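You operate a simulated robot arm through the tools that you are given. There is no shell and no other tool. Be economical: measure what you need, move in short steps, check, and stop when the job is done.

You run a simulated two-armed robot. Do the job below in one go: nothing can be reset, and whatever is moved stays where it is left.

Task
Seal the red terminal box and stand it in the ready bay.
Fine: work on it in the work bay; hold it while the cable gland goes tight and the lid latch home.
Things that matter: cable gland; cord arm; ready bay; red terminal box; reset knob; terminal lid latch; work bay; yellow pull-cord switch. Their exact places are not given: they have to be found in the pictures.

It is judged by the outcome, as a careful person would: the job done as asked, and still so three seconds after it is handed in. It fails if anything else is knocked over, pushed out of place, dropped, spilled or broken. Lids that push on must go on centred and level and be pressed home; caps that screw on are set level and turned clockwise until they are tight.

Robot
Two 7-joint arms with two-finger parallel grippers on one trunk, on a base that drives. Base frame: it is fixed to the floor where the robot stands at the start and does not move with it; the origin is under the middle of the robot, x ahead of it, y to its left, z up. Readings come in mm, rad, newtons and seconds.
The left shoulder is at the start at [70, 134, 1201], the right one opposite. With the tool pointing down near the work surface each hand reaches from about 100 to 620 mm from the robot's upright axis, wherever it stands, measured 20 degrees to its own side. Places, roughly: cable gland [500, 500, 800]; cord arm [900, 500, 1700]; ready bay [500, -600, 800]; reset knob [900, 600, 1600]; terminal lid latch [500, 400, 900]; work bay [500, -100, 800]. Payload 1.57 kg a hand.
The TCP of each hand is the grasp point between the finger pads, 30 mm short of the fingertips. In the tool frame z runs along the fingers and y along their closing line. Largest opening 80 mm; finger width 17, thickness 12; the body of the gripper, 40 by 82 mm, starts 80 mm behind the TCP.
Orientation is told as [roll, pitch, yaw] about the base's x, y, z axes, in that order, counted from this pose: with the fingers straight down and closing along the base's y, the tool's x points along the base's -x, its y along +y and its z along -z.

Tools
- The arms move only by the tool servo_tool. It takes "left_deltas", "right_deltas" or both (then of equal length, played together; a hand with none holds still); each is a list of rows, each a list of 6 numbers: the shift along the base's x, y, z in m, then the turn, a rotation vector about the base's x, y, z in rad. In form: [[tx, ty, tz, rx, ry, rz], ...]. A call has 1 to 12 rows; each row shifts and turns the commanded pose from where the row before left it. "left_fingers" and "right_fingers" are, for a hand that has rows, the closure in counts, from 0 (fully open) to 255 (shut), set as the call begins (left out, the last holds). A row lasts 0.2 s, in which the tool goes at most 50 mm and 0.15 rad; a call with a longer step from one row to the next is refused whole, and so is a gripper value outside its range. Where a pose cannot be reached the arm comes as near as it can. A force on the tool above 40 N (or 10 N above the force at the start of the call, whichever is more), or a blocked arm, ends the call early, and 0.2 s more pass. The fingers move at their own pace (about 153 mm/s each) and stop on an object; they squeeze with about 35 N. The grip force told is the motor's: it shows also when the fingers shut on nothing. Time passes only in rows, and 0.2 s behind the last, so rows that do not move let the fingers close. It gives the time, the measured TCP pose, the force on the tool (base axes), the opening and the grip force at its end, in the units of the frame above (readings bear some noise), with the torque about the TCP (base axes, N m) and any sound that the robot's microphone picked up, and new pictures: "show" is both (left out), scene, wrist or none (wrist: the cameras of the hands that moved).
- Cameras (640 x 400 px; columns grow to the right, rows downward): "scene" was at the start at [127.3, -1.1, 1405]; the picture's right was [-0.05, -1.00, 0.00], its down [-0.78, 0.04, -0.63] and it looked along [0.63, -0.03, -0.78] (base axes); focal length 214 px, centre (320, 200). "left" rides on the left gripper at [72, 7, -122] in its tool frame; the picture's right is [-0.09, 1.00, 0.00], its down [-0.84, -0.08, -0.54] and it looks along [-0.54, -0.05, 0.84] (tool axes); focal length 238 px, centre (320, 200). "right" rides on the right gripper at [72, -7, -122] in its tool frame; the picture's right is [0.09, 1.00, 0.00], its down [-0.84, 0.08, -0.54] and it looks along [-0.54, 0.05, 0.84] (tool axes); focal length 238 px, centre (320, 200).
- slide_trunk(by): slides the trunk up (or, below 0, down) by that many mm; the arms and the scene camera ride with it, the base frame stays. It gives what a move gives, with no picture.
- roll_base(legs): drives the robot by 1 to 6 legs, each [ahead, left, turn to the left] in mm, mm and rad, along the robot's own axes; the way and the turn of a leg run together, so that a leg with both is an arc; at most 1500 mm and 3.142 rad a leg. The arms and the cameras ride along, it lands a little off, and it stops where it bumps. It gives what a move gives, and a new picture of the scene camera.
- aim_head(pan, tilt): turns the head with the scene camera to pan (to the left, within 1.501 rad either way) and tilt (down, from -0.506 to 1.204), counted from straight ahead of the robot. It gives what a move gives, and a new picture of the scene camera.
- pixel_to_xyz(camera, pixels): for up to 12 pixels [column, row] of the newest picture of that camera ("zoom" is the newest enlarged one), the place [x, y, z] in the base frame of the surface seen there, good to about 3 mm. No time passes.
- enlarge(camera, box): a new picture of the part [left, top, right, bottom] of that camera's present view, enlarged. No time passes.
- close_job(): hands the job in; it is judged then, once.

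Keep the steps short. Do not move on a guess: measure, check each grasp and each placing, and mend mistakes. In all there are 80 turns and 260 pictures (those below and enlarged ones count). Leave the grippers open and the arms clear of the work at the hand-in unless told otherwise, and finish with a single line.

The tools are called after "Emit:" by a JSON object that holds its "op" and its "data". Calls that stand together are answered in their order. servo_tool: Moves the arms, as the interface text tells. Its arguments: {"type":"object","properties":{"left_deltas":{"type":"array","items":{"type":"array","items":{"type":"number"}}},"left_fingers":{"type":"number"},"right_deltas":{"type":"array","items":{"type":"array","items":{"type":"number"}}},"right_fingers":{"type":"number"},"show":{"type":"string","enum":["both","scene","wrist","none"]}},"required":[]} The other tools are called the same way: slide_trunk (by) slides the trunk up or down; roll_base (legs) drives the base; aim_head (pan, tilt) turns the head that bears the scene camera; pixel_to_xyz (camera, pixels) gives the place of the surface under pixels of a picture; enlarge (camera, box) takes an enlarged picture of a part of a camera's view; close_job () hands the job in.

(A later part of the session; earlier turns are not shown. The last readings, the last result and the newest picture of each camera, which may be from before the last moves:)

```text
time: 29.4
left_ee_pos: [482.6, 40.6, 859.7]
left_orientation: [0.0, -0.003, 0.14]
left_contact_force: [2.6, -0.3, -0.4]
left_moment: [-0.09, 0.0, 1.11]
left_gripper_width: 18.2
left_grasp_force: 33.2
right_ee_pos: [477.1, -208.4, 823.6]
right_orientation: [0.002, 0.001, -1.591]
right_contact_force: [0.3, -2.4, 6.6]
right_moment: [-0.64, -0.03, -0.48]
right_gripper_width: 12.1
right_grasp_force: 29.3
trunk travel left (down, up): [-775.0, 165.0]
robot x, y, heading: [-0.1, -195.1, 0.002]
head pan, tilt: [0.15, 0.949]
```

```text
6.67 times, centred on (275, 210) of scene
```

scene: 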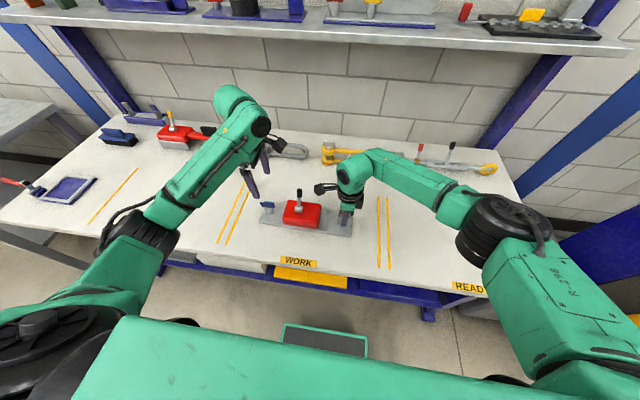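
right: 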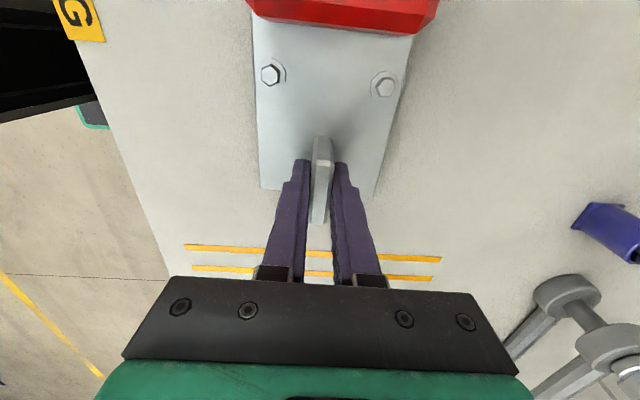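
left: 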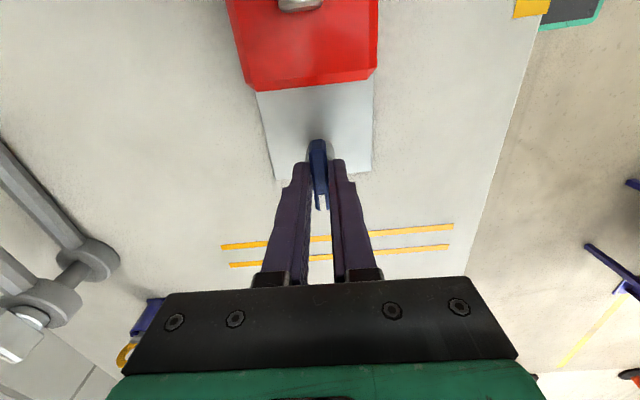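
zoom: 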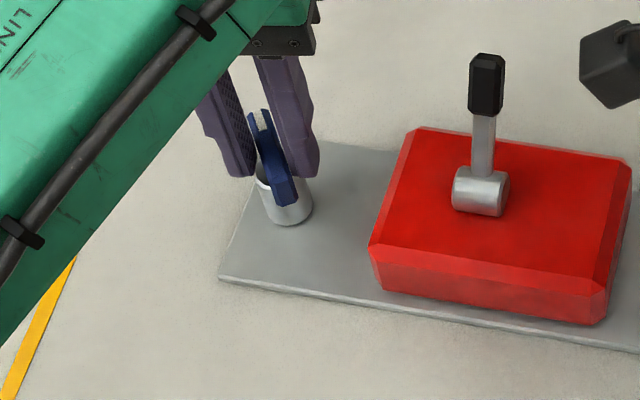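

Torque rose to 1.1 N m and the fingers are being cammed open (18 mm): the gland has stopped. I measure the bar direction.

Emit:
{"op": "pixel_to_xyz", "data": {"camera": "zoom", "pixels": [[266, 135], [288, 185], [253, 118], [276, 160], [283, 175]]}}

Emit:
{"op": "servo_tool", "data": {"left_deltas": [[0, 0, 0, 0, 0, 0.1], [0, 0, 0, 0, 0, 0.1], [0, 0, 0, 0, 0, 0.05], [0, 0, 0, 0, 0, 0]], "show": "wrist"}}

Emit:
{"op": "enlarge", "data": {"camera": "scene", "box": [240, 180, 310, 240]}}

```text
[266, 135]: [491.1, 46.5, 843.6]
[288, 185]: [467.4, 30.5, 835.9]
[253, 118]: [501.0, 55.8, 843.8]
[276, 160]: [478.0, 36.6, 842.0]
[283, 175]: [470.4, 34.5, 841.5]
```

```text
time: 30.4
left_ee_pos: [480.7, 39.7, 860.0]
left_orientation: [0.0, 0.001, 0.393]
left_contact_force: [-0.2, -3.4, 0.4]
left_moment: [-0.1, 0.09, 0.53]
left_gripper_width: 13.2
left_grasp_force: 30.1
right_ee_pos: [476.5, -207.4, 823.0]
right_orientation: [-0.001, 0.001, -1.592]
right_contact_force: [0.2, 3.1, 4.0]
right_moment: [-0.12, 0.0, -0.51]
right_gripper_width: 11.8
right_grasp_force: 29.5
trunk travel left (down, up): [-775.0, 165.0]
robot x, y, heading: [-3.4, -193.6, 0.008]
head pan, tilt: [0.15, 0.949]
```

left: 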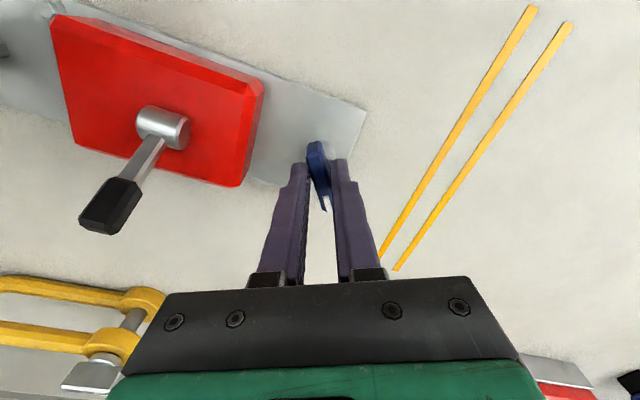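

```text
6.67 times, centred on (275, 210) of scene
```

zoom: 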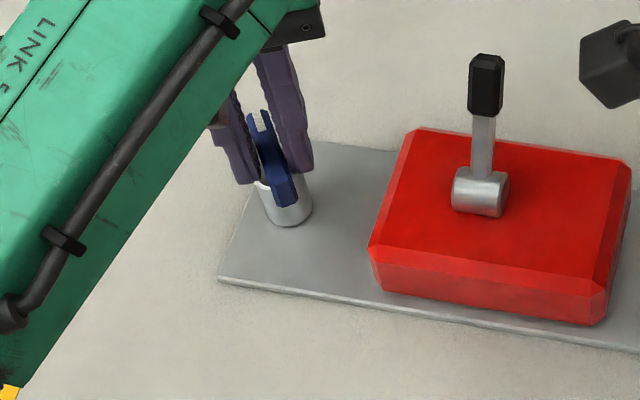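

The bar stands 53° from its start and didn't move under 1.1 N m: tight. I align the hand with it, release and lift.

Emit:
{"op": "servo_tool", "data": {"left_deltas": [[0, 0, 0, 0, 0, 0.1], [0, 0, 0, 0, 0, 0.12], [0, 0, 0, 0, 0, 0]], "show": "none"}}

Emit:
{"op": "servo_tool", "data": {"left_deltas": [[0, 0, 0, 0, 0, 0], [0, 0, 0, 0, 0, 0], [0, 0, 0.03, 0, 0, 0], [0, 0, 0.04, 0, 0, 0], [0, 0, 0.04, 0, 0, 0]], "left_fingers": 0, "show": "wrist"}}

Emit:
{"op": "enlarge", "data": {"camera": "left", "box": [60, 0, 420, 225]}}

```text
time: 31.2
left_ee_pos: [481.5, 40.8, 860.3]
left_orientation: [0.001, 0.0, 0.612]
left_contact_force: [-0.8, -5.5, 1.9]
left_moment: [0.03, -0.21, 0.0]
left_gripper_width: 10.3
left_grasp_force: 28.3
right_ee_pos: [476.4, -207.9, 822.2]
right_orientation: [0.0, 0.003, -1.591]
right_contact_force: [1.2, 6.2, 0.7]
right_moment: [-0.22, -0.03, -0.52]
right_gripper_width: 11.9
right_grasp_force: 29.3
trunk travel left (down, up): [-775.0, 165.0]
robot x, y, heading: [2.3, -197.8, 0.001]
head pan, tilt: [0.15, 0.949]
```

```text
time: 32.4
left_ee_pos: [481.4, 39.0, 970.9]
left_orientation: [0.003, -0.001, 0.613]
left_contact_force: [-0.4, -0.2, -0.1]
left_moment: [-0.03, 0.04, 0.01]
left_gripper_width: 80.0
left_grasp_force: 0.0
right_ee_pos: [476.9, -207.7, 823.5]
right_orientation: [-0.001, 0.0, -1.593]
right_contact_force: [0.0, -0.2, 5.0]
right_moment: [-0.15, -0.03, -0.23]
right_gripper_width: 12.1
right_grasp_force: 29.3
trunk travel left (down, up): [-775.0, 165.0]
robot x, y, heading: [-0.0, -193.9, 0.0]
head pan, tilt: [0.15, 0.949]
```

left: 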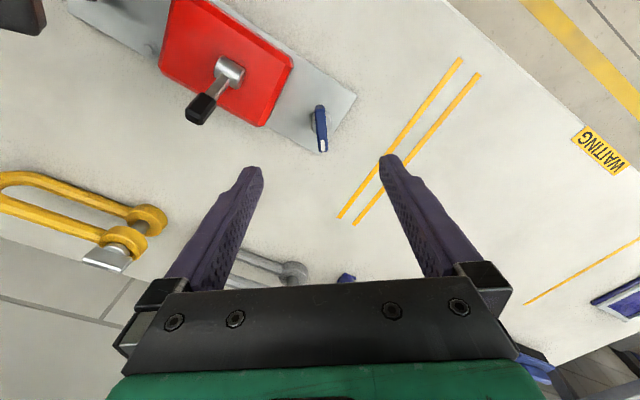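

```text
1.78 times, centred on (240, 112) of left
```

zoom: 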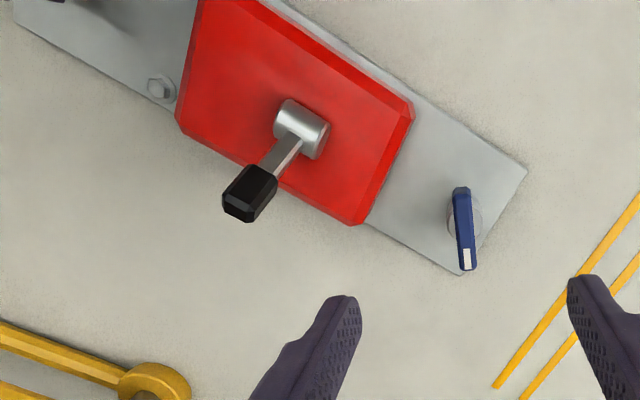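

The knob stays put. Next the latch: I measure the lever and the right hand's camera box that sits near it.

Emit:
{"op": "enlarge", "data": {"camera": "scene", "box": [270, 160, 365, 235]}}

```text
5.33 times, centred on (318, 198) of scene
```

zoom: 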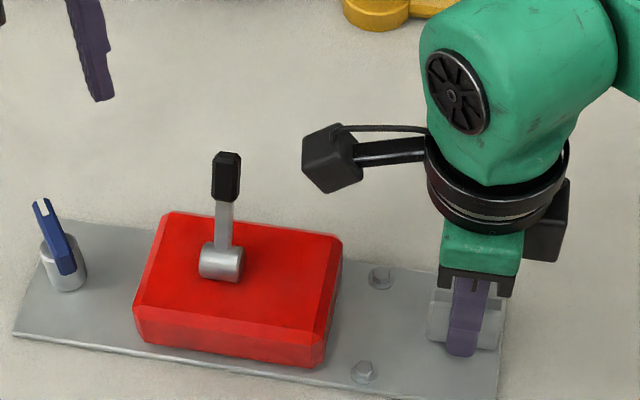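

Emit:
{"op": "pixel_to_xyz", "data": {"camera": "zoom", "pixels": [[310, 160], [335, 180], [330, 140], [345, 165], [226, 158], [226, 190], [214, 180], [238, 180], [224, 220], [222, 262], [203, 262], [240, 265]]}}

```text
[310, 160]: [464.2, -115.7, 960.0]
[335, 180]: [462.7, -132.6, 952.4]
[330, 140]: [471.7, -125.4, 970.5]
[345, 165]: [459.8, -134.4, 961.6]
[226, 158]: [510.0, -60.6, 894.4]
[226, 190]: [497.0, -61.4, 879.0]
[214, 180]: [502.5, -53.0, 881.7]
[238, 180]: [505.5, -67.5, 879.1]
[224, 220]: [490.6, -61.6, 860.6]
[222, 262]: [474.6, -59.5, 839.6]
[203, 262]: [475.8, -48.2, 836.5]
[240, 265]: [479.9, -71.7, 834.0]
```

Handle centre y≈−60.5, axis leaning to +x (tip 510, 895). I bring the left hand at yaw 0 over the handle, fingers part-closed, staying above the right camera box.

Emit:
{"op": "servo_tool", "data": {"left_deltas": [[0.0052, -0.02, -0.002, 0, 0, -0.1226], [0.0052, -0.02, -0.002, 0, 0, -0.1226], [0.0052, -0.02, -0.002, 0, 0, -0.1226], [0.0052, -0.02, -0.002, 0, 0, -0.1226], [0.0052, -0.02, -0.002, 0, 0, -0.1226], [0, 0, 0, 0, 0, 0]], "left_fingers": 128, "show": "both"}}

Emit:
{"op": "enlarge", "data": {"camera": "scene", "box": [270, 160, 365, 235]}}

```text
time: 33.8
left_ee_pos: [507.4, -59.8, 958.7]
left_orientation: [-0.001, -0.001, -0.002]
left_contact_force: [0.1, 0.8, 0.2]
left_moment: [0.0, 0.0, 0.02]
left_gripper_width: 39.7
left_grasp_force: 0.1
right_ee_pos: [476.9, -208.6, 822.9]
right_orientation: [0.0, 0.001, -1.593]
right_contact_force: [1.2, -2.4, 3.9]
right_moment: [-0.19, -0.06, -0.09]
right_gripper_width: 11.7
right_grasp_force: 28.9
trunk travel left (down, up): [-775.0, 165.0]
robot x, y, heading: [-1.1, -194.3, 0.003]
head pan, tilt: [0.15, 0.949]
```

scene: 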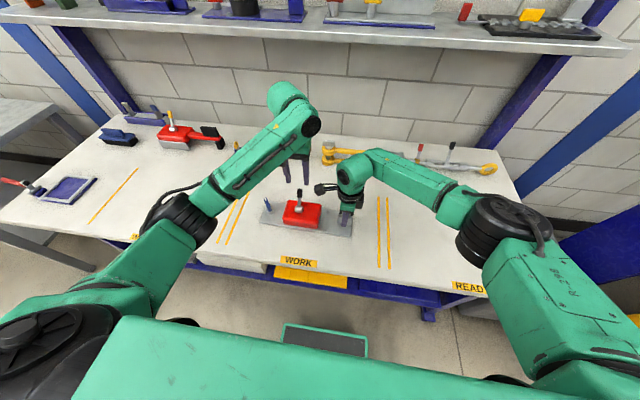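
left: 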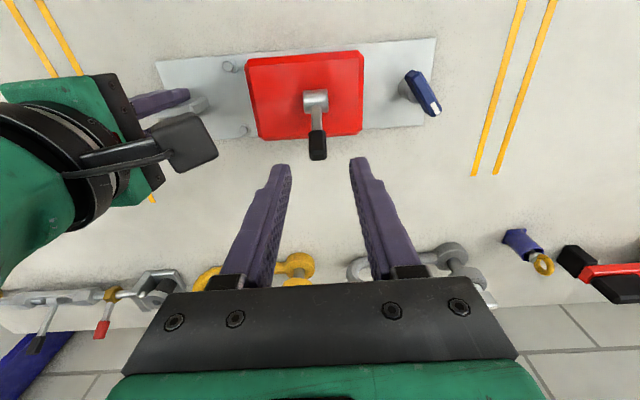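

```text
5.33 times, centred on (318, 198) of scene
```

zoom: 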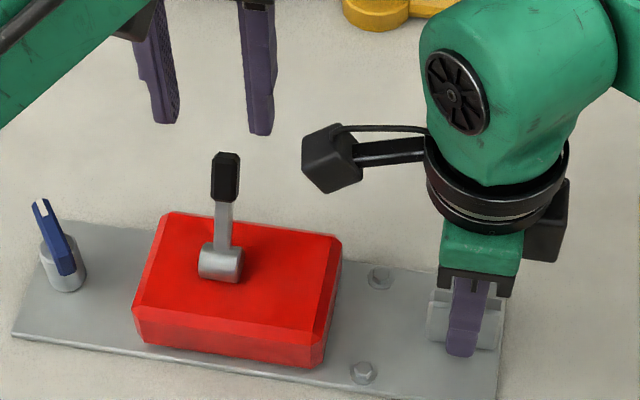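

Aligned. Lowering 59 mm so the fingertips straddle the handle, then closing.

Emit:
{"op": "servo_tool", "data": {"left_deltas": [[-0.001, -0.0005, -0.02, 0, 0, 0], [0, 0, -0.02, 0, 0, 0], [0, 0, -0.02, 0, 0, 0], [0, 0, 0, 0, 0, 0]], "show": "none"}}

Emit:
{"op": "servo_tool", "data": {"left_deltas": [[0, 0, 0, 0, 0, 0], [0, 0, 0, 0, 0, 0], [0, 0, 0, 0, 0, 0]], "left_fingers": 255, "show": "wrist"}}

Emit:
{"op": "enlarge", "data": {"camera": "scene", "box": [270, 160, 365, 235]}}

```text
time: 34.8
left_ee_pos: [504.9, -58.5, 899.5]
left_orientation: [-0.001, -0.001, 0.0]
left_contact_force: [-0.3, 0.1, -0.5]
left_moment: [-0.03, -0.02, 0.0]
left_gripper_width: 39.8
left_grasp_force: 0.0
right_ee_pos: [476.7, -208.5, 822.9]
right_orientation: [0.001, 0.0, -1.593]
right_contact_force: [0.5, -2.5, 3.7]
right_moment: [0.11, -0.12, -0.16]
right_gripper_width: 12.0
right_grasp_force: 29.6
trunk travel left (down, up): [-775.0, 165.0]
robot x, y, heading: [4.4, -195.0, 0.005]
head pan, tilt: [0.15, 0.949]
```

```text
time: 35.6
left_ee_pos: [504.9, -61.3, 900.1]
left_orientation: [-0.003, 0.0, -0.005]
left_contact_force: [-5.6, -18.5, 2.6]
left_moment: [-0.17, 0.35, -0.38]
left_gripper_width: 14.6
left_grasp_force: 30.6
right_ee_pos: [477.3, -207.6, 823.5]
right_orientation: [0.0, 0.005, -1.593]
right_contact_force: [5.8, 15.6, -1.1]
right_moment: [-0.51, 0.07, 0.02]
right_gripper_width: 12.0
right_grasp_force: 29.5
trunk travel left (down, up): [-775.0, 165.0]
robot x, y, heading: [0.9, -194.1, 0.001]
head pan, tilt: [0.15, 0.949]
```

left: 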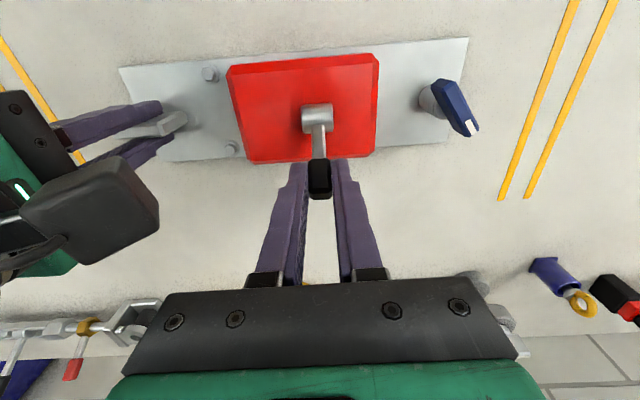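

```text
5.33 times, centred on (318, 198) of scene
```

zoom: 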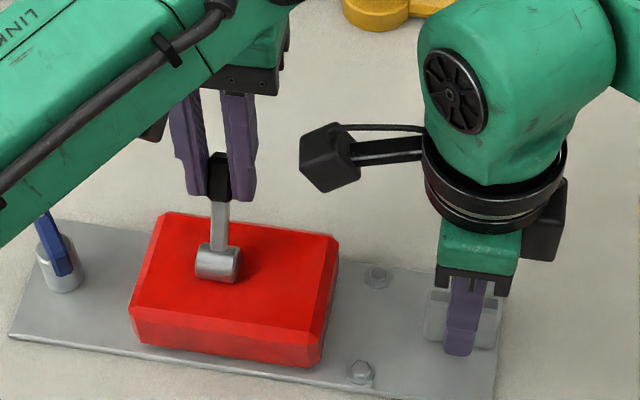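

Held at 14.6 mm; a −18 N side load means I'm ~2 mm off in y. I correct and try a small move along the arc toward +x/down.

Emit:
{"op": "servo_tool", "data": {"left_deltas": [[0, -0.002, 0, 0, 0, 0], [0.0045, 0, -0.0022, 0, 0, 0], [0.0045, 0, -0.0025, 0, 0, 0], [0, 0, 0, 0, 0, 0]], "show": "none"}}

Emit:
{"op": "enlarge", "data": {"camera": "scene", "box": [270, 160, 365, 235]}}

```text
time: 36.6
left_ee_pos: [512.6, -62.5, 896.6]
left_orientation: [-0.001, 0.002, -0.003]
left_contact_force: [-17.6, -13.2, 8.1]
left_moment: [-0.07, 0.27, -0.41]
left_gripper_width: 14.6
left_grasp_force: 30.7
right_ee_pos: [476.0, -209.3, 825.1]
right_orientation: [0.003, 0.005, -1.591]
right_contact_force: [14.1, 13.8, 1.1]
right_moment: [0.79, 0.82, -0.45]
right_gripper_width: 12.3
right_grasp_force: 29.7
trunk travel left (down, up): [-775.0, 165.0]
robot x, y, heading: [-3.6, -194.5, 0.002]
head pan, tilt: [0.15, 0.949]
```

```text
5.33 times, centred on (318, 198) of scene
```

zoom: 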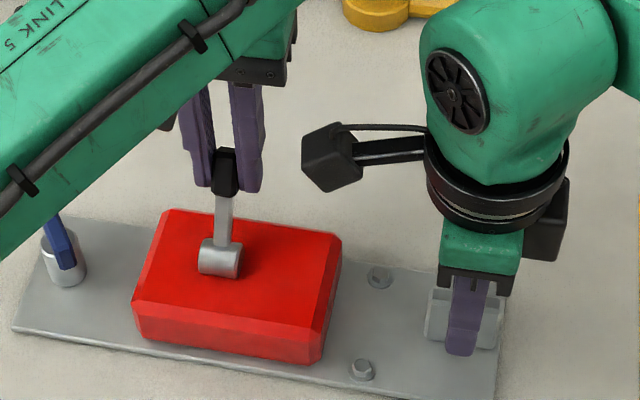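

Resisted (−17.6 N in x, the plate is being pulled): likely the stop on this side. Going back and trying the other way (up and toward −x).

Emit:
{"op": "servo_tool", "data": {"left_deltas": [[-0.009, 0, 0.0045, 0, 0, 0], [-0.005, -0.001, 0.002, 0, 0, 0], [-0.005, -0.001, 0.002, 0, 0, 0], [0, 0, 0, 0, 0, 0]], "show": "none"}}

Emit:
{"op": "enlarge", "data": {"camera": "scene", "box": [270, 160, 365, 235]}}

```text
time: 37.6
left_ee_pos: [498.1, -62.3, 903.1]
left_orientation: [0.003, -0.003, 0.004]
left_contact_force: [6.4, 4.7, -10.1]
left_moment: [0.5, -0.74, 0.2]
left_gripper_width: 14.8
left_grasp_force: 30.6
right_ee_pos: [476.4, -210.1, 822.3]
right_orientation: [-0.002, -0.002, -1.594]
right_contact_force: [-6.6, -5.7, 7.6]
right_moment: [0.85, -0.07, 0.58]
right_gripper_width: 13.0
right_grasp_force: 29.8
trunk travel left (down, up): [-775.0, 165.0]
robot x, y, heading: [1.9, -192.8, 0.003]
head pan, tilt: [0.15, 0.949]
```

```text
5.33 times, centred on (318, 198) of scene
```

zoom: 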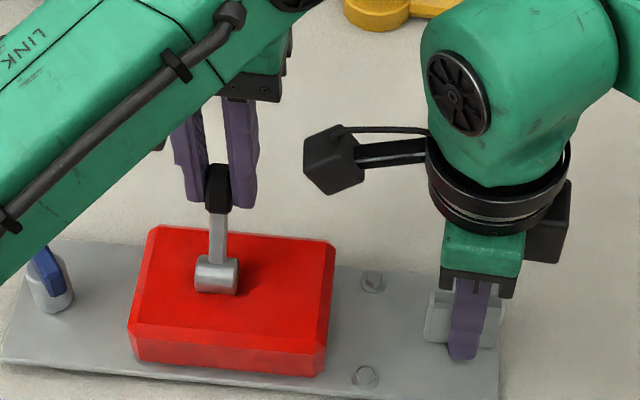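

Emit:
{"op": "pixel_to_xyz", "data": {"camera": "zoom", "pixels": [[217, 172], [217, 200], [218, 222], [218, 240], [217, 272], [200, 272], [236, 274], [158, 230], [330, 245], [135, 325], [60, 262], [38, 255]]}}

Emit:
{"op": "enlarge", "data": {"camera": "left", "box": [220, 0, 480, 220]}}

```text
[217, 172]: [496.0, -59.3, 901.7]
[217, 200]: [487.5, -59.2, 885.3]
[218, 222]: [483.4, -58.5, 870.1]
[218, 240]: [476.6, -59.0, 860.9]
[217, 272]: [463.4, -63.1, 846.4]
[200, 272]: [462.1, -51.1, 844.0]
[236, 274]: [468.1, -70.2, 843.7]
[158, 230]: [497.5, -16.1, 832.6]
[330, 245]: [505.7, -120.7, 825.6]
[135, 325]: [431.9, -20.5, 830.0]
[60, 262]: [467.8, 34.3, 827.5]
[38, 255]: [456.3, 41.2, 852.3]
```

```text
1.82 times, centred on (350, 110) of left
```

zoom: 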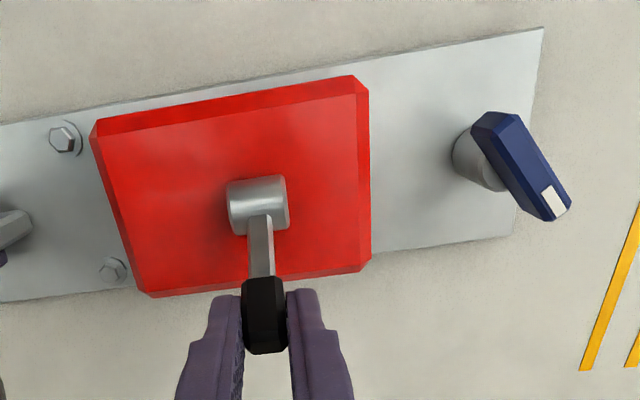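

The lever angle hasn't changed (~27°); instead the plate was dragged and lifted ~8 mm. I undo that: move the hand back and down, then release the lever to let the plate sit.

Emit:
{"op": "servo_tool", "data": {"left_deltas": [[0.005, 0.001, -0.002, 0, 0, 0], [0.005, 0.001, -0.002, 0, 0, 0], [0, 0, 0, 0, 0, 0]], "show": "none"}}

Emit:
{"op": "servo_tool", "data": {"left_deltas": [[0, 0, 0, 0, 0, 0], [0, 0, 0, 0, 0, 0]], "left_fingers": 128, "show": "wrist"}}

Emit:
{"op": "enlarge", "data": {"camera": "scene", "box": [250, 160, 365, 235]}}

```text
time: 38.4
left_ee_pos: [507.7, -61.5, 898.6]
left_orientation: [0.001, -0.001, 0.001]
left_contact_force: [2.4, 4.9, 1.9]
left_moment: [0.19, -0.07, -0.28]
left_gripper_width: 14.5
left_grasp_force: 31.0
right_ee_pos: [477.7, -209.5, 820.9]
right_orientation: [-0.001, -0.004, -1.593]
right_contact_force: [-2.1, -5.4, -6.7]
right_moment: [-0.82, -0.05, 0.51]
right_gripper_width: 11.9
right_grasp_force: 29.3
trunk travel left (down, up): [-775.0, 165.0]
robot x, y, heading: [4.0, -193.5, -0.0]
head pan, tilt: [0.15, 0.949]
```

```text
time: 39.0
left_ee_pos: [507.0, -62.3, 898.5]
left_orientation: [0.002, 0.0, 0.0]
left_contact_force: [-0.4, 0.0, 0.0]
left_moment: [-0.01, 0.0, -0.03]
left_gripper_width: 39.5
left_grasp_force: 0.1
right_ee_pos: [476.5, -207.2, 823.1]
right_orientation: [0.0, 0.001, -1.593]
right_contact_force: [-0.8, -0.5, -4.4]
right_moment: [-0.69, 0.02, 0.01]
right_gripper_width: 11.9
right_grasp_force: 29.0
trunk travel left (down, up): [-775.0, 165.0]
robot x, y, heading: [3.3, -196.2, 0.004]
head pan, tilt: [0.15, 0.949]
```

left: 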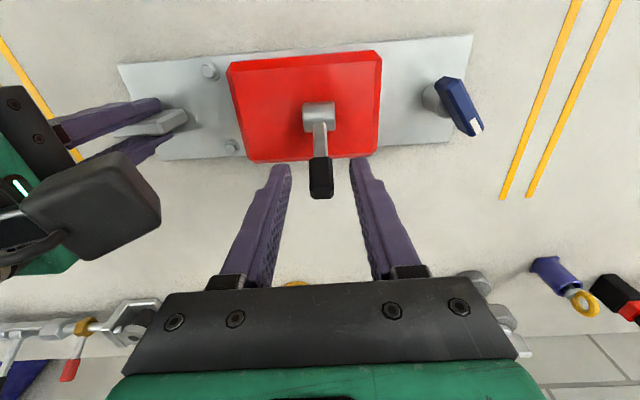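

```text
5.33 times, centred on (308, 198) of scene
```

zoom: 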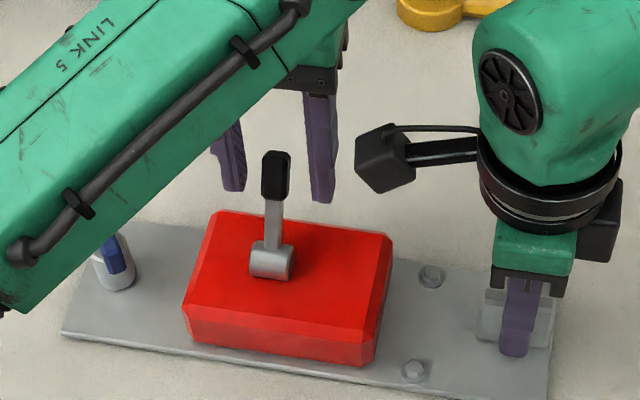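

The right hand still carries the weight (−0.69 N m), so the far end may sit a bit raised. I measure heights along the plate.

Emit:
{"op": "pixel_to_xyz", "data": {"camera": "zoom", "pixels": [[66, 330], [180, 345], [420, 392], [546, 395], [70, 340], [275, 157], [275, 190], [272, 215], [272, 235], [268, 268], [188, 300], [215, 215]]}}

```text
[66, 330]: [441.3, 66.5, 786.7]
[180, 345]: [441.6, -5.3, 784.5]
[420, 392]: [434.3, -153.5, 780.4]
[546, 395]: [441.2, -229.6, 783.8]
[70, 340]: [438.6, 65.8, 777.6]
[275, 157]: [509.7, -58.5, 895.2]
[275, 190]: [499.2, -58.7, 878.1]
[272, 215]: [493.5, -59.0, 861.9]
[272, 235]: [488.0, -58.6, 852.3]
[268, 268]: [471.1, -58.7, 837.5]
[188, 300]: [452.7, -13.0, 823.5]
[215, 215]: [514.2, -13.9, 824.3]
```

Tilt is only 2–3 mm. I re-seat: open the right fingers a little, let the plate lie flat, and grip again.

Emit:
{"op": "servo_tool", "data": {"right_deltas": [[0, 0, 0, 0, 0, 0], [0, 0, 0, 0, 0, 0], [0, 0, 0, 0, 0, 0]], "right_fingers": 128, "show": "none"}}

Emit:
{"op": "servo_tool", "data": {"right_deltas": [[0, 0, 0, 0, 0, 0], [0, 0, 0, 0, 0, 0], [0, 0, 0, 0, 0, 0]], "right_fingers": 255, "show": "none"}}

Emit:
{"op": "servo_tool", "data": {"left_deltas": [[0, 0.001, 0.002, 0, 0, 0], [0, 0, 0, 0, 0, 0], [0, 0, 0, 0, 0, 0]], "left_fingers": 255, "show": "none"}}

```text
time: 39.8
left_ee_pos: [506.9, -61.3, 898.8]
left_orientation: [0.0, 0.001, 0.0]
left_contact_force: [-0.1, -0.2, 0.4]
left_moment: [-0.03, -0.01, 0.02]
left_gripper_width: 39.8
left_grasp_force: 0.2
right_ee_pos: [476.5, -208.6, 821.3]
right_orientation: [0.0, 0.0, -1.592]
right_contact_force: [0.3, -0.4, -0.4]
right_moment: [0.02, 0.0, -0.03]
right_gripper_width: 39.7
right_grasp_force: 0.2
trunk travel left (down, up): [-775.0, 165.0]
robot x, y, heading: [2.8, -188.8, 0.002]
head pan, tilt: [0.15, 0.949]
```

```text
time: 40.6
left_ee_pos: [507.1, -61.3, 899.0]
left_orientation: [0.0, -0.001, -0.001]
left_contact_force: [-1.0, 0.5, -0.3]
left_moment: [0.03, 0.01, 0.0]
left_gripper_width: 40.1
left_grasp_force: 0.1
right_ee_pos: [476.5, -209.6, 822.3]
right_orientation: [-0.001, 0.001, -1.593]
right_contact_force: [0.4, 0.2, 0.0]
right_moment: [0.17, -0.09, 0.0]
right_gripper_width: 11.7
right_grasp_force: 28.9
trunk travel left (down, up): [-775.0, 165.0]
robot x, y, heading: [1.7, -194.2, 0.004]
head pan, tilt: [0.15, 0.949]
```

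```text
time: 41.4
left_ee_pos: [507.5, -59.9, 899.6]
left_orientation: [0.0, 0.002, 0.002]
left_contact_force: [-0.1, 2.4, -7.1]
left_moment: [0.47, -0.3, -0.33]
left_gripper_width: 14.6
left_grasp_force: 30.4
right_ee_pos: [477.7, -208.0, 822.9]
right_orientation: [0.001, 0.002, -1.591]
right_contact_force: [-0.3, -3.0, 7.7]
right_moment: [0.84, -0.03, 0.27]
right_gripper_width: 11.8
right_grasp_force: 29.1
trunk travel left (down, up): [-775.0, 165.0]
robot x, y, heading: [1.0, -192.7, 0.002]
head pan, tilt: [0.15, 0.949]
```

Both gripped with low forces. Now pressing the lever mostly downward with some +x, so the table takes the load.

Emit:
{"op": "servo_tool", "data": {"left_deltas": [[0.001, 0, -0.004, 0, 0, 0], [0.003, 0, -0.004, 0, 0, 0], [0.003, 0, -0.003, 0, 0, 0], [0, 0, 0, 0, 0, 0]], "show": "none"}}

Emit:
{"op": "enlarge", "data": {"camera": "scene", "box": [250, 160, 365, 235]}}

```text
time: 42.4
left_ee_pos: [513.8, -62.2, 892.6]
left_orientation: [0.0, -0.007, -0.001]
left_contact_force: [-8.8, -1.9, 19.0]
left_moment: [0.34, 0.12, -0.34]
left_gripper_width: 14.6
left_grasp_force: 30.8
right_ee_pos: [476.1, -207.9, 822.7]
right_orientation: [0.0, 0.0, -1.594]
right_contact_force: [7.7, 3.8, -7.3]
right_moment: [-0.47, 0.72, -0.39]
right_gripper_width: 12.0
right_grasp_force: 29.5
trunk travel left (down, up): [-775.0, 165.0]
robot x, y, heading: [0.8, -198.5, -0.002]
head pan, tilt: [0.15, 0.949]
```

```text
5.33 times, centred on (308, 198) of scene
```

zoom: 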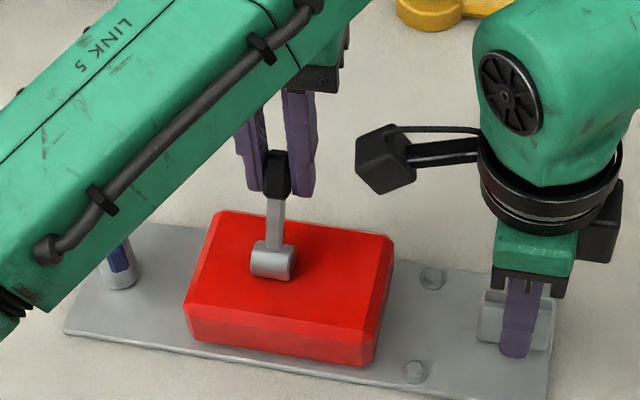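

Emit:
{"op": "pixel_to_xyz", "data": {"camera": "zoom", "pixels": [[278, 156], [277, 185], [275, 210], [274, 235], [270, 268]]}}

Emit:
{"op": "servo_tool", "data": {"left_deltas": [[0.001, 0, -0.003, 0, 0, 0], [0.002, 0, -0.003, 0, 0, 0], [0.002, 0, -0.002, 0, 0, 0], [0, 0, 0, 0, 0, 0]], "show": "none"}}

Emit:
{"op": "enlarge", "data": {"camera": "scene", "box": [250, 160, 365, 235]}}

```text
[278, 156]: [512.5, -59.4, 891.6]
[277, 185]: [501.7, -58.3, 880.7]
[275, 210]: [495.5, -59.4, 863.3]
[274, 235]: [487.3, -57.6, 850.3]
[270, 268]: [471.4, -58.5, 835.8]
```

```text
time: 43.4
left_ee_pos: [517.2, -60.4, 882.9]
left_orientation: [0.0, 0.0, -0.001]
left_contact_force: [-10.0, -3.9, 17.0]
left_moment: [0.12, 0.05, -0.19]
left_gripper_width: 14.4
left_grasp_force: 31.0
right_ee_pos: [475.3, -209.0, 822.9]
right_orientation: [0.0, 0.0, -1.592]
right_contact_force: [7.4, 3.3, -6.0]
right_moment: [-0.7, 0.83, -0.35]
right_gripper_width: 11.9
right_grasp_force: 29.6
trunk travel left (down, up): [-775.0, 165.0]
robot x, y, heading: [1.3, -188.8, -0.0]
head pan, tilt: [0.15, 0.949]
```

```text
5.33 times, centred on (308, 198) of scene
```

zoom: 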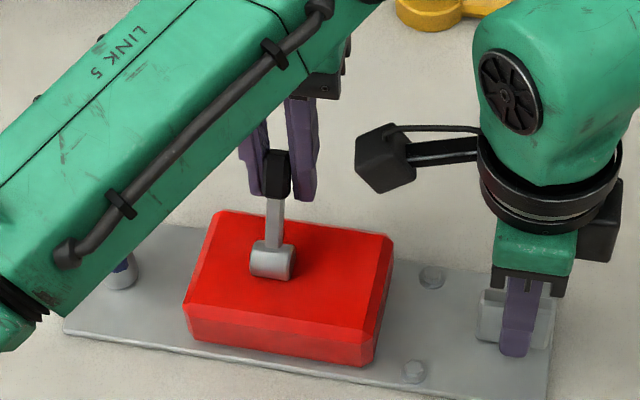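

The hand only slid down the handle: the lever is against a stop on +x. My earlier −x try was spoilt by the pads pinching the handle, so I'll push with closed fingers from the +x side instead. Releasing, lifting and moving behind the lever.

Emit:
{"op": "servo_tool", "data": {"left_deltas": [[0, 0, 0, 0, 0, 0], [0, 0, 0, 0, 0, 0], [0, 0, 0.04, 0, 0, 0], [0, 0, 0.035, 0, 0, 0], [0.024, 0, 0, 0, 0, 0], [0, 0, 0, 0, 0, 0]], "left_fingers": 128, "show": "none"}}

Emit:
{"op": "servo_tool", "data": {"left_deltas": [[0, 0, 0, 0, 0, 0], [0, 0, 0, 0, 0, 0], [0, 0, -0.03, 0, 0, 0], [0, 0, -0.025, 0, 0, 0], [0, 0, 0, 0, 0, 0]], "left_fingers": 255, "show": "wrist"}}

Emit:
{"op": "enlarge", "data": {"camera": "scene", "box": [250, 160, 365, 235]}}

```text
time: 44.8
left_ee_pos: [543.7, -63.0, 958.3]
left_orientation: [0.0, 0.0, -0.001]
left_contact_force: [-0.3, 0.9, -0.7]
left_moment: [0.03, -0.01, 0.0]
left_gripper_width: 39.5
left_grasp_force: 0.1
right_ee_pos: [476.1, -208.2, 823.3]
right_orientation: [-0.002, 0.001, -1.592]
right_contact_force: [1.1, -1.1, 0.5]
right_moment: [0.92, -0.09, -0.06]
right_gripper_width: 11.7
right_grasp_force: 28.9
trunk travel left (down, up): [-775.0, 165.0]
robot x, y, heading: [-3.2, -193.2, 0.001]
head pan, tilt: [0.15, 0.949]
```

```text
time: 46.0
left_ee_pos: [541.9, -60.8, 902.7]
left_orientation: [0.0, 0.001, 0.0]
left_contact_force: [-0.2, -0.2, 0.1]
left_moment: [0.01, 0.02, 0.02]
left_gripper_width: 0.0
left_grasp_force: 20.8
right_ee_pos: [476.5, -208.1, 822.3]
right_orientation: [0.0, 0.0, -1.593]
right_contact_force: [-1.0, 0.3, 1.1]
right_moment: [0.74, -0.13, -0.05]
right_gripper_width: 11.7
right_grasp_force: 29.3
trunk travel left (down, up): [-775.0, 165.0]
robot x, y, heading: [-2.8, -194.1, 0.001]
head pan, tilt: [0.15, 0.949]
```

left: 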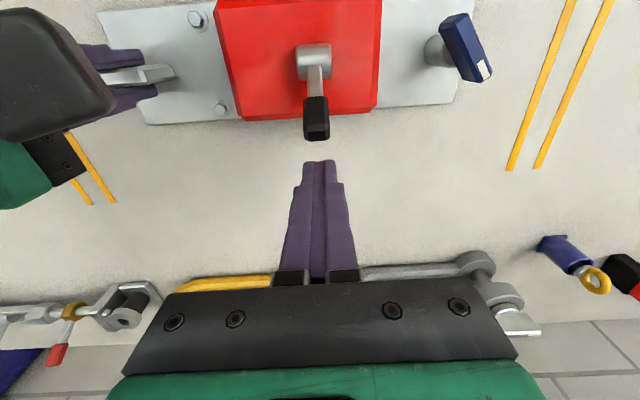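

```text
5.33 times, centred on (308, 198) of scene
```

zoom: 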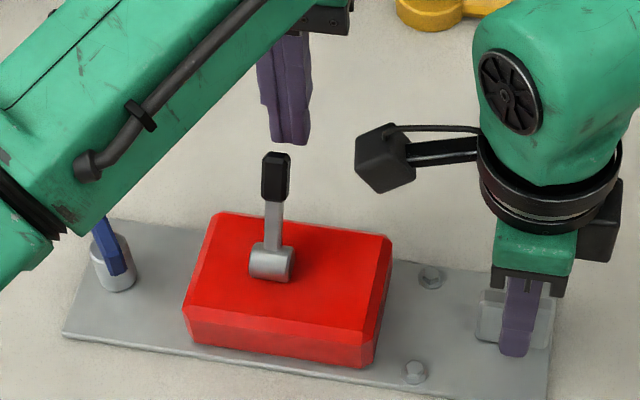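

Closed fingers stand behind the handle. Pushing gently toward −x.

Emit:
{"op": "servo_tool", "data": {"left_deltas": [[-0.007, 0, 0, 0, 0, 0], [-0.007, 0, 0, 0, 0, 0], [-0.006, 0, 0, 0, 0, 0], [-0.005, 0, 0, 0, 0, 0], [0, 0, 0, 0, 0, 0]], "show": "none"}}

Emit:
{"op": "enlarge", "data": {"camera": "scene", "box": [250, 160, 365, 235]}}

```text
time: 47.2
left_ee_pos: [516.3, -61.8, 902.8]
left_orientation: [-0.001, 0.001, 0.001]
left_contact_force: [1.2, -0.7, 0.3]
left_moment: [-0.01, 0.01, -0.03]
left_gripper_width: 0.0
left_grasp_force: 21.2
right_ee_pos: [476.5, -207.5, 822.4]
right_orientation: [-0.001, 0.0, -1.592]
right_contact_force: [-2.8, 1.3, 1.0]
right_moment: [0.08, 0.07, 0.49]
right_gripper_width: 11.9
right_grasp_force: 28.8
trunk travel left (down, up): [-775.0, 165.0]
robot x, y, heading: [2.3, -196.4, 0.004]
head pan, tilt: [0.15, 0.949]
```

```text
5.33 times, centred on (308, 198) of scene
```

zoom: 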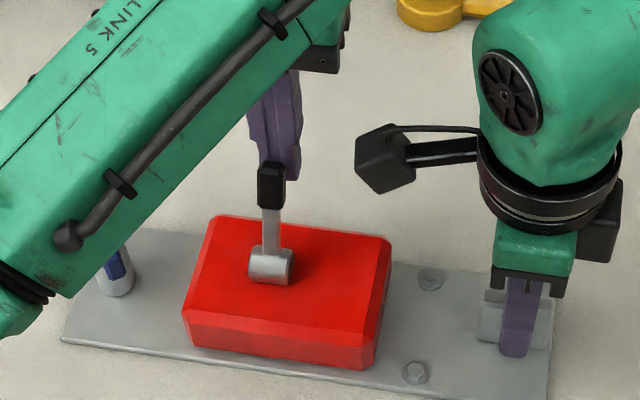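

The lever now turns freely (about 1–2 N) while the box stays. Continuing toward −x.

Emit:
{"op": "servo_tool", "data": {"left_deltas": [[-0.007, 0, 0, 0, 0, 0], [-0.007, 0, 0, 0, 0, 0], [-0.007, 0, 0, 0, 0, 0], [-0.007, 0, 0, 0, 0, 0], [0, 0, 0, 0, 0, 0]], "show": "none"}}

Emit:
{"op": "enlarge", "data": {"camera": "scene", "box": [250, 160, 365, 235]}}

```text
time: 48.4
left_ee_pos: [490.5, -60.5, 902.9]
left_orientation: [-0.001, 0.001, 0.0]
left_contact_force: [1.5, -1.1, 3.2]
left_moment: [0.04, -0.05, 0.0]
left_gripper_width: 0.0
left_grasp_force: 21.3
right_ee_pos: [475.4, -206.9, 823.5]
right_orientation: [0.0, -0.001, -1.592]
right_contact_force: [-3.4, 0.4, 0.1]
right_moment: [0.21, 0.15, 0.55]
right_gripper_width: 12.0
right_grasp_force: 29.4
trunk travel left (down, up): [-775.0, 165.0]
robot x, y, heading: [2.7, -194.0, 0.004]
head pan, tilt: [0.15, 0.949]
```

```text
5.33 times, centred on (308, 198) of scene
```

zoom: 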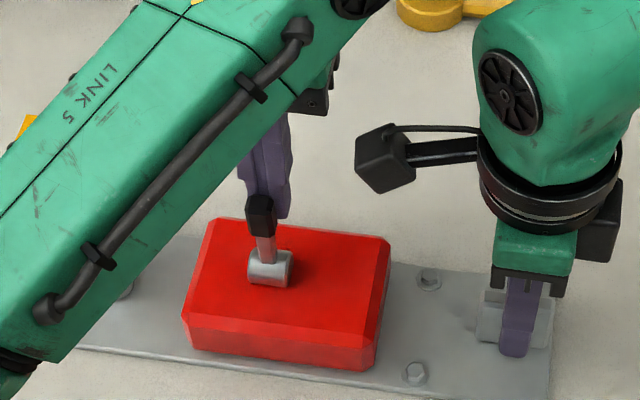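

Emit:
{"op": "servo_tool", "data": {"left_deltas": [[-0.007, 0, -0.001, 0, 0, 0], [-0.007, 0, -0.002, 0, 0, 0], [-0.007, 0, -0.003, 0, 0, 0], [-0.006, 0, -0.003, 0, 0, 0], [0, 0, 0, 0, 0, 0]], "show": "wrist"}}

Emit:
{"op": "enlarge", "data": {"camera": "scene", "box": [250, 160, 365, 235]}}

```text
time: 49.6
left_ee_pos: [462.7, -61.0, 894.4]
left_orientation: [-0.002, 0.003, -0.003]
left_contact_force: [4.6, 0.0, 2.6]
left_moment: [-0.03, -0.11, 0.0]
left_gripper_width: 0.2
left_grasp_force: 21.6
right_ee_pos: [476.8, -208.3, 822.9]
right_orientation: [0.0, 0.0, -1.593]
right_contact_force: [-5.9, 1.2, 0.0]
right_moment: [0.07, 0.06, 0.68]
right_gripper_width: 14.1
right_grasp_force: 30.4
trunk travel left (down, up): [-775.0, 165.0]
robot x, y, heading: [5.4, -193.8, 0.0]
head pan, tilt: [0.15, 0.949]
```

left: 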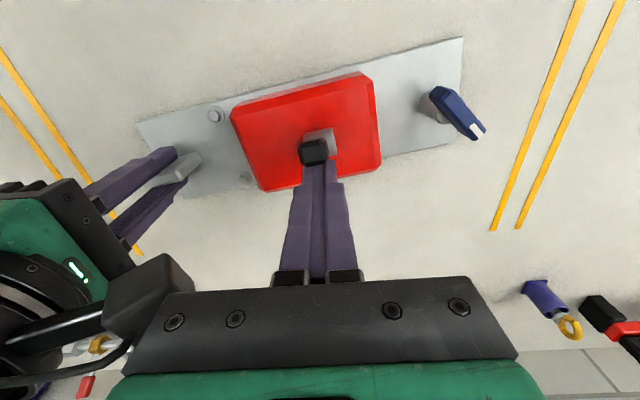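

```text
5.33 times, centred on (308, 198) of scene
```

zoom: 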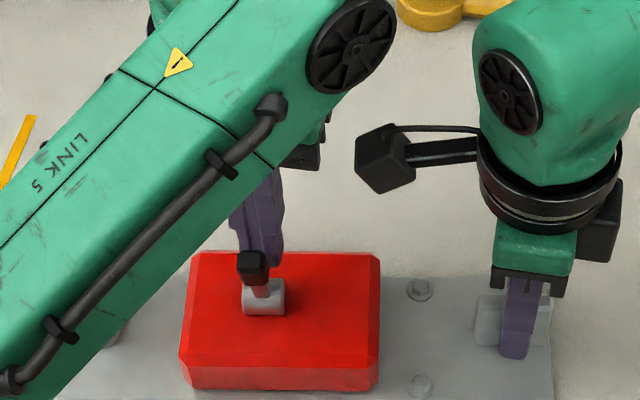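

The plate is yawing (right opening 14.1, hub moved −x), so the lever may have met its end or stiffened. I measure the lever angle.

Emit:
{"op": "pixel_to_xyz", "data": {"camera": "zoom", "pixels": [[252, 256], [252, 275], [262, 292], [262, 308], [245, 300], [283, 300], [190, 258], [375, 262], [182, 355]]}}

Emit:
{"op": "enlarge", "data": {"camera": "left", "box": [220, 60, 480, 220]}}

```text
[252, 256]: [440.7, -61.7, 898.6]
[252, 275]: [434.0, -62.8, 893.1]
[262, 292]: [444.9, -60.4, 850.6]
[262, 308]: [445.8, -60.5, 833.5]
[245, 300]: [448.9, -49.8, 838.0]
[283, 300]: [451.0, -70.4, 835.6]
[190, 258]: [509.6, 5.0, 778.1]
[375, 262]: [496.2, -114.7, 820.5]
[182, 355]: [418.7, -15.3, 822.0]
```

```text
2.46 times, centred on (350, 140) of left
```

zoom: 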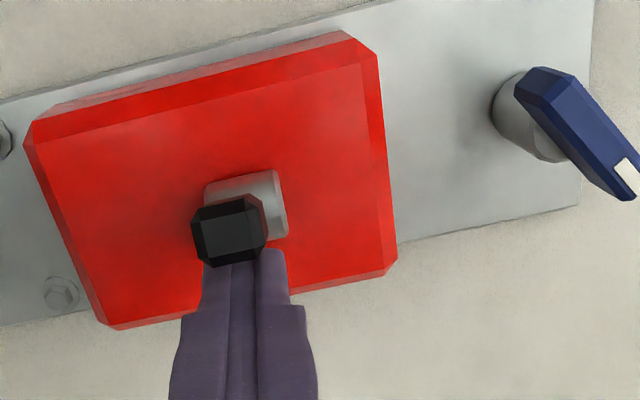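

Lever has gone from +27° to about −13°, and then the plate began to drag instead at ~5 N. I back the left hand off and check the lever and plate.

Emit:
{"op": "servo_tool", "data": {"left_deltas": [[0.01, 0, 0, 0, 0, 0], [0.02, 0, 0, 0, 0, 0], [0.02, 0, 0.02, 0, 0, 0], [0, 0, 0.04, 0, 0, 0], [0, 0.03, 0.02, 0, 0, 0], [0, 0.03, 0, 0, 0, 0]], "show": "wrist"}}

Emit:
{"op": "enlarge", "data": {"camera": "scene", "box": [250, 160, 365, 235]}}

```text
time: 51.0
left_ee_pos: [512.7, -0.5, 973.1]
left_orientation: [-0.001, 0.001, -0.002]
left_contact_force: [0.2, -0.9, 0.7]
left_moment: [-0.02, -0.06, -0.02]
left_gripper_width: 0.0
left_grasp_force: 21.2
right_ee_pos: [476.7, -207.5, 822.5]
right_orientation: [0.0, 0.001, -1.594]
right_contact_force: [1.2, 0.5, 1.4]
right_moment: [-0.38, -0.1, -0.18]
right_gripper_width: 11.8
right_grasp_force: 29.1
trunk travel left (down, up): [-775.0, 165.0]
robot x, y, heading: [-1.2, -196.0, 0.002]
head pan, tilt: [0.15, 0.949]
```

left: 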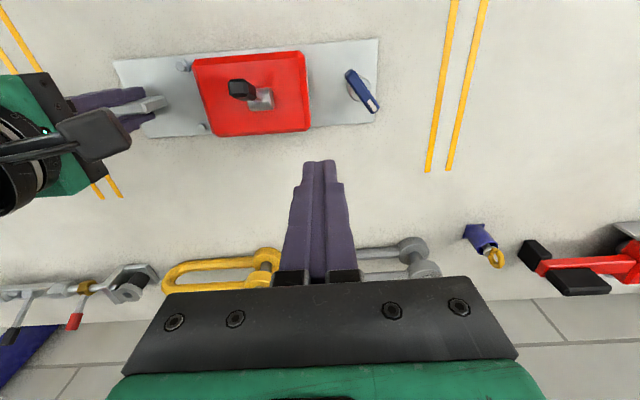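

```text
5.33 times, centred on (308, 198) of scene
```

zoom: 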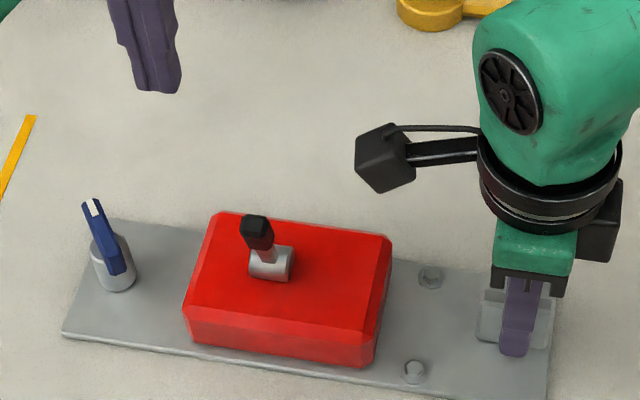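

The plate realigned itself and the lever stayed. Measuring its angle.

Emit:
{"op": "pixel_to_xyz", "data": {"camera": "zoom", "pixels": [[252, 222], [256, 235], [262, 245], [268, 255], [265, 272], [250, 265], [290, 265], [216, 216], [188, 305], [97, 208], [115, 260]]}}

Emit:
{"op": "pixel_to_xyz", "data": {"camera": "left", "pixels": [[236, 86], [240, 95], [252, 92], [256, 98], [264, 105], [262, 92]]}}

```text
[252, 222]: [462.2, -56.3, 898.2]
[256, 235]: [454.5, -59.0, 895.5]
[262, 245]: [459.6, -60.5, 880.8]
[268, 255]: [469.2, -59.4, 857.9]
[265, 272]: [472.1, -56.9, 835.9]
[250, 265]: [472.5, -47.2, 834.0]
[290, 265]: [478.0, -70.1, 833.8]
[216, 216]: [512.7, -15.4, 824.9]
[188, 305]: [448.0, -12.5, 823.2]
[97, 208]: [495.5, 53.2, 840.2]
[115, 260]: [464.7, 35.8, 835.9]
```

```text
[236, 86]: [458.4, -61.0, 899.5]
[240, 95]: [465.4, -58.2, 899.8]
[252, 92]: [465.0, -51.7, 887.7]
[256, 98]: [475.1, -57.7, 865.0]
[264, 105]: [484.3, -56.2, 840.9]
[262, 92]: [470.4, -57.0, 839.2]
```

Lever now leans ~18° toward −x. From here a press down on its top turns it further while pushing the plate onto the table, so no dragging. I place the closed fingertips above it.

Emit:
{"op": "servo_tool", "data": {"left_deltas": [[-0.018, -0.02, 0, 0, 0, 0], [-0.018, -0.02, 0, 0, 0, 0], [-0.018, -0.02, 0, 0, 0, 0], [0, 0, -0.02, 0, 0, 0], [0, 0, -0.014, 0, 0, 0], [0, 0, 0, 0, 0, 0]], "show": "wrist"}}

Emit:
{"op": "enlarge", "data": {"camera": "scene", "box": [250, 160, 365, 235]}}

```text
time: 52.4
left_ee_pos: [458.2, -60.6, 938.9]
left_orientation: [-0.001, -0.002, -0.001]
left_contact_force: [0.5, -0.4, 0.9]
left_moment: [-0.01, -0.01, -0.03]
left_gripper_width: 0.0
left_grasp_force: 21.6
right_ee_pos: [476.4, -208.0, 822.5]
right_orientation: [0.0, 0.001, -1.591]
right_contact_force: [-0.9, -0.3, 0.0]
right_moment: [-0.05, -0.07, -0.02]
right_gripper_width: 12.1
right_grasp_force: 29.1
trunk travel left (down, up): [-775.0, 165.0]
robot x, y, heading: [-1.2, -194.1, -0.003]
head pan, tilt: [0.15, 0.949]
```

left: 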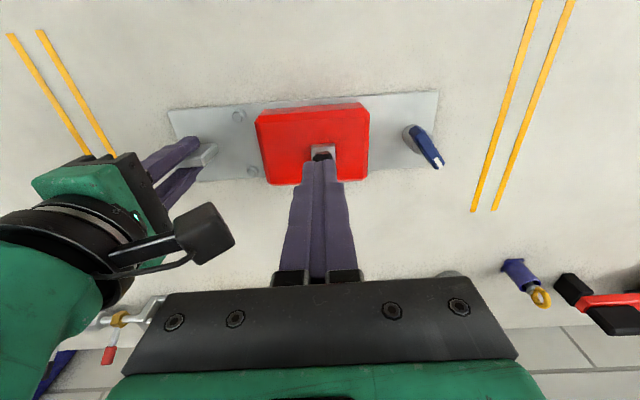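

```text
5.33 times, centred on (308, 198) of scene
```

zoom: 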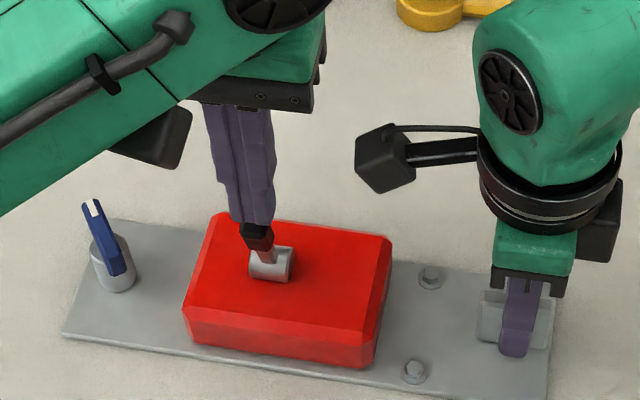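

Fingertips are right above the handle top. Pressing down in small steps.

Emit:
{"op": "servo_tool", "data": {"left_deltas": [[-0.002, 0, -0.005, 0, 0, 0], [-0.001, 0, -0.004, 0, 0, 0], [-0.001, 0, -0.004, 0, 0, 0], [0, 0, 0, 0, 0, 0]], "show": "none"}}

Emit:
{"op": "enlarge", "data": {"camera": "scene", "box": [250, 160, 365, 235]}}

```text
time: 53.4
left_ee_pos: [453.9, -60.3, 928.6]
left_orientation: [-0.002, -0.006, -0.001]
left_contact_force: [-8.5, 1.7, 36.4]
left_moment: [0.2, -0.07, -0.49]
left_gripper_width: 0.0
left_grasp_force: 21.2
right_ee_pos: [476.0, -209.1, 822.6]
right_orientation: [0.001, 0.001, -1.594]
right_contact_force: [7.9, 5.1, -14.6]
right_moment: [0.14, 0.24, -0.29]
right_gripper_width: 12.0
right_grasp_force: 29.1
trunk travel left (down, up): [-775.0, 165.0]
robot x, y, heading: [-1.0, -192.6, 0.004]
head pan, tilt: [0.15, 0.949]
```

```text
5.33 times, centred on (308, 198) of scene
```

zoom: 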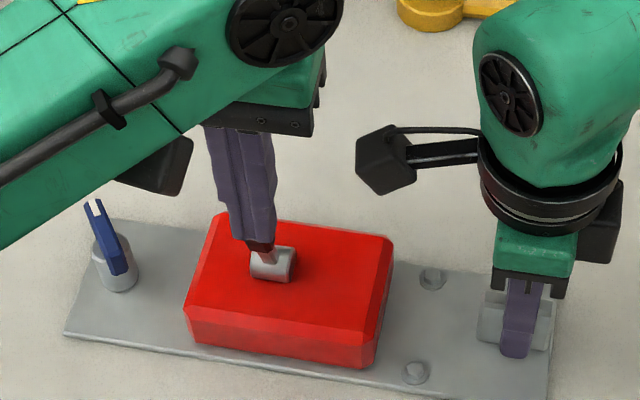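

36 N taken, but the force runs along the lever axis (no torque). Holding the press, I drag toward −x a few mm to add torque.

Emit:
{"op": "servo_tool", "data": {"left_deltas": [[-0.002, 0, 0.001, 0, 0, 0], [-0.002, 0, 0, 0, 0, 0], [-0.002, 0, 0, 0, 0, 0], [-0.002, 0, 0, 0, 0, 0], [0, 0, 0, 0, 0, 0]], "show": "none"}}

Emit:
{"op": "enlarge", "data": {"camera": "scene", "box": [250, 160, 365, 235]}}

```text
time: 54.6
left_ee_pos: [446.1, -61.1, 926.3]
left_orientation: [0.0, 0.002, 0.0]
left_contact_force: [-3.3, -0.2, 6.4]
left_moment: [0.0, 0.03, -0.01]
left_gripper_width: 0.1
left_grasp_force: 21.8
right_ee_pos: [476.1, -206.9, 823.9]
right_orientation: [0.0, 0.0, -1.593]
right_contact_force: [1.0, -0.1, 0.6]
right_moment: [-0.68, 0.1, -0.1]
right_gripper_width: 11.8
right_grasp_force: 29.1
trunk travel left (down, up): [-775.0, 165.0]
robot x, y, heading: [-2.0, -192.6, 0.007]
head pan, tilt: [0.15, 0.949]
```

```text
5.33 times, centred on (308, 198) of scene
```

zoom: 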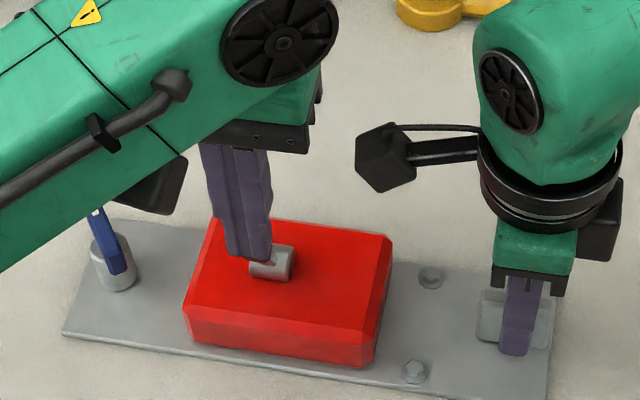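

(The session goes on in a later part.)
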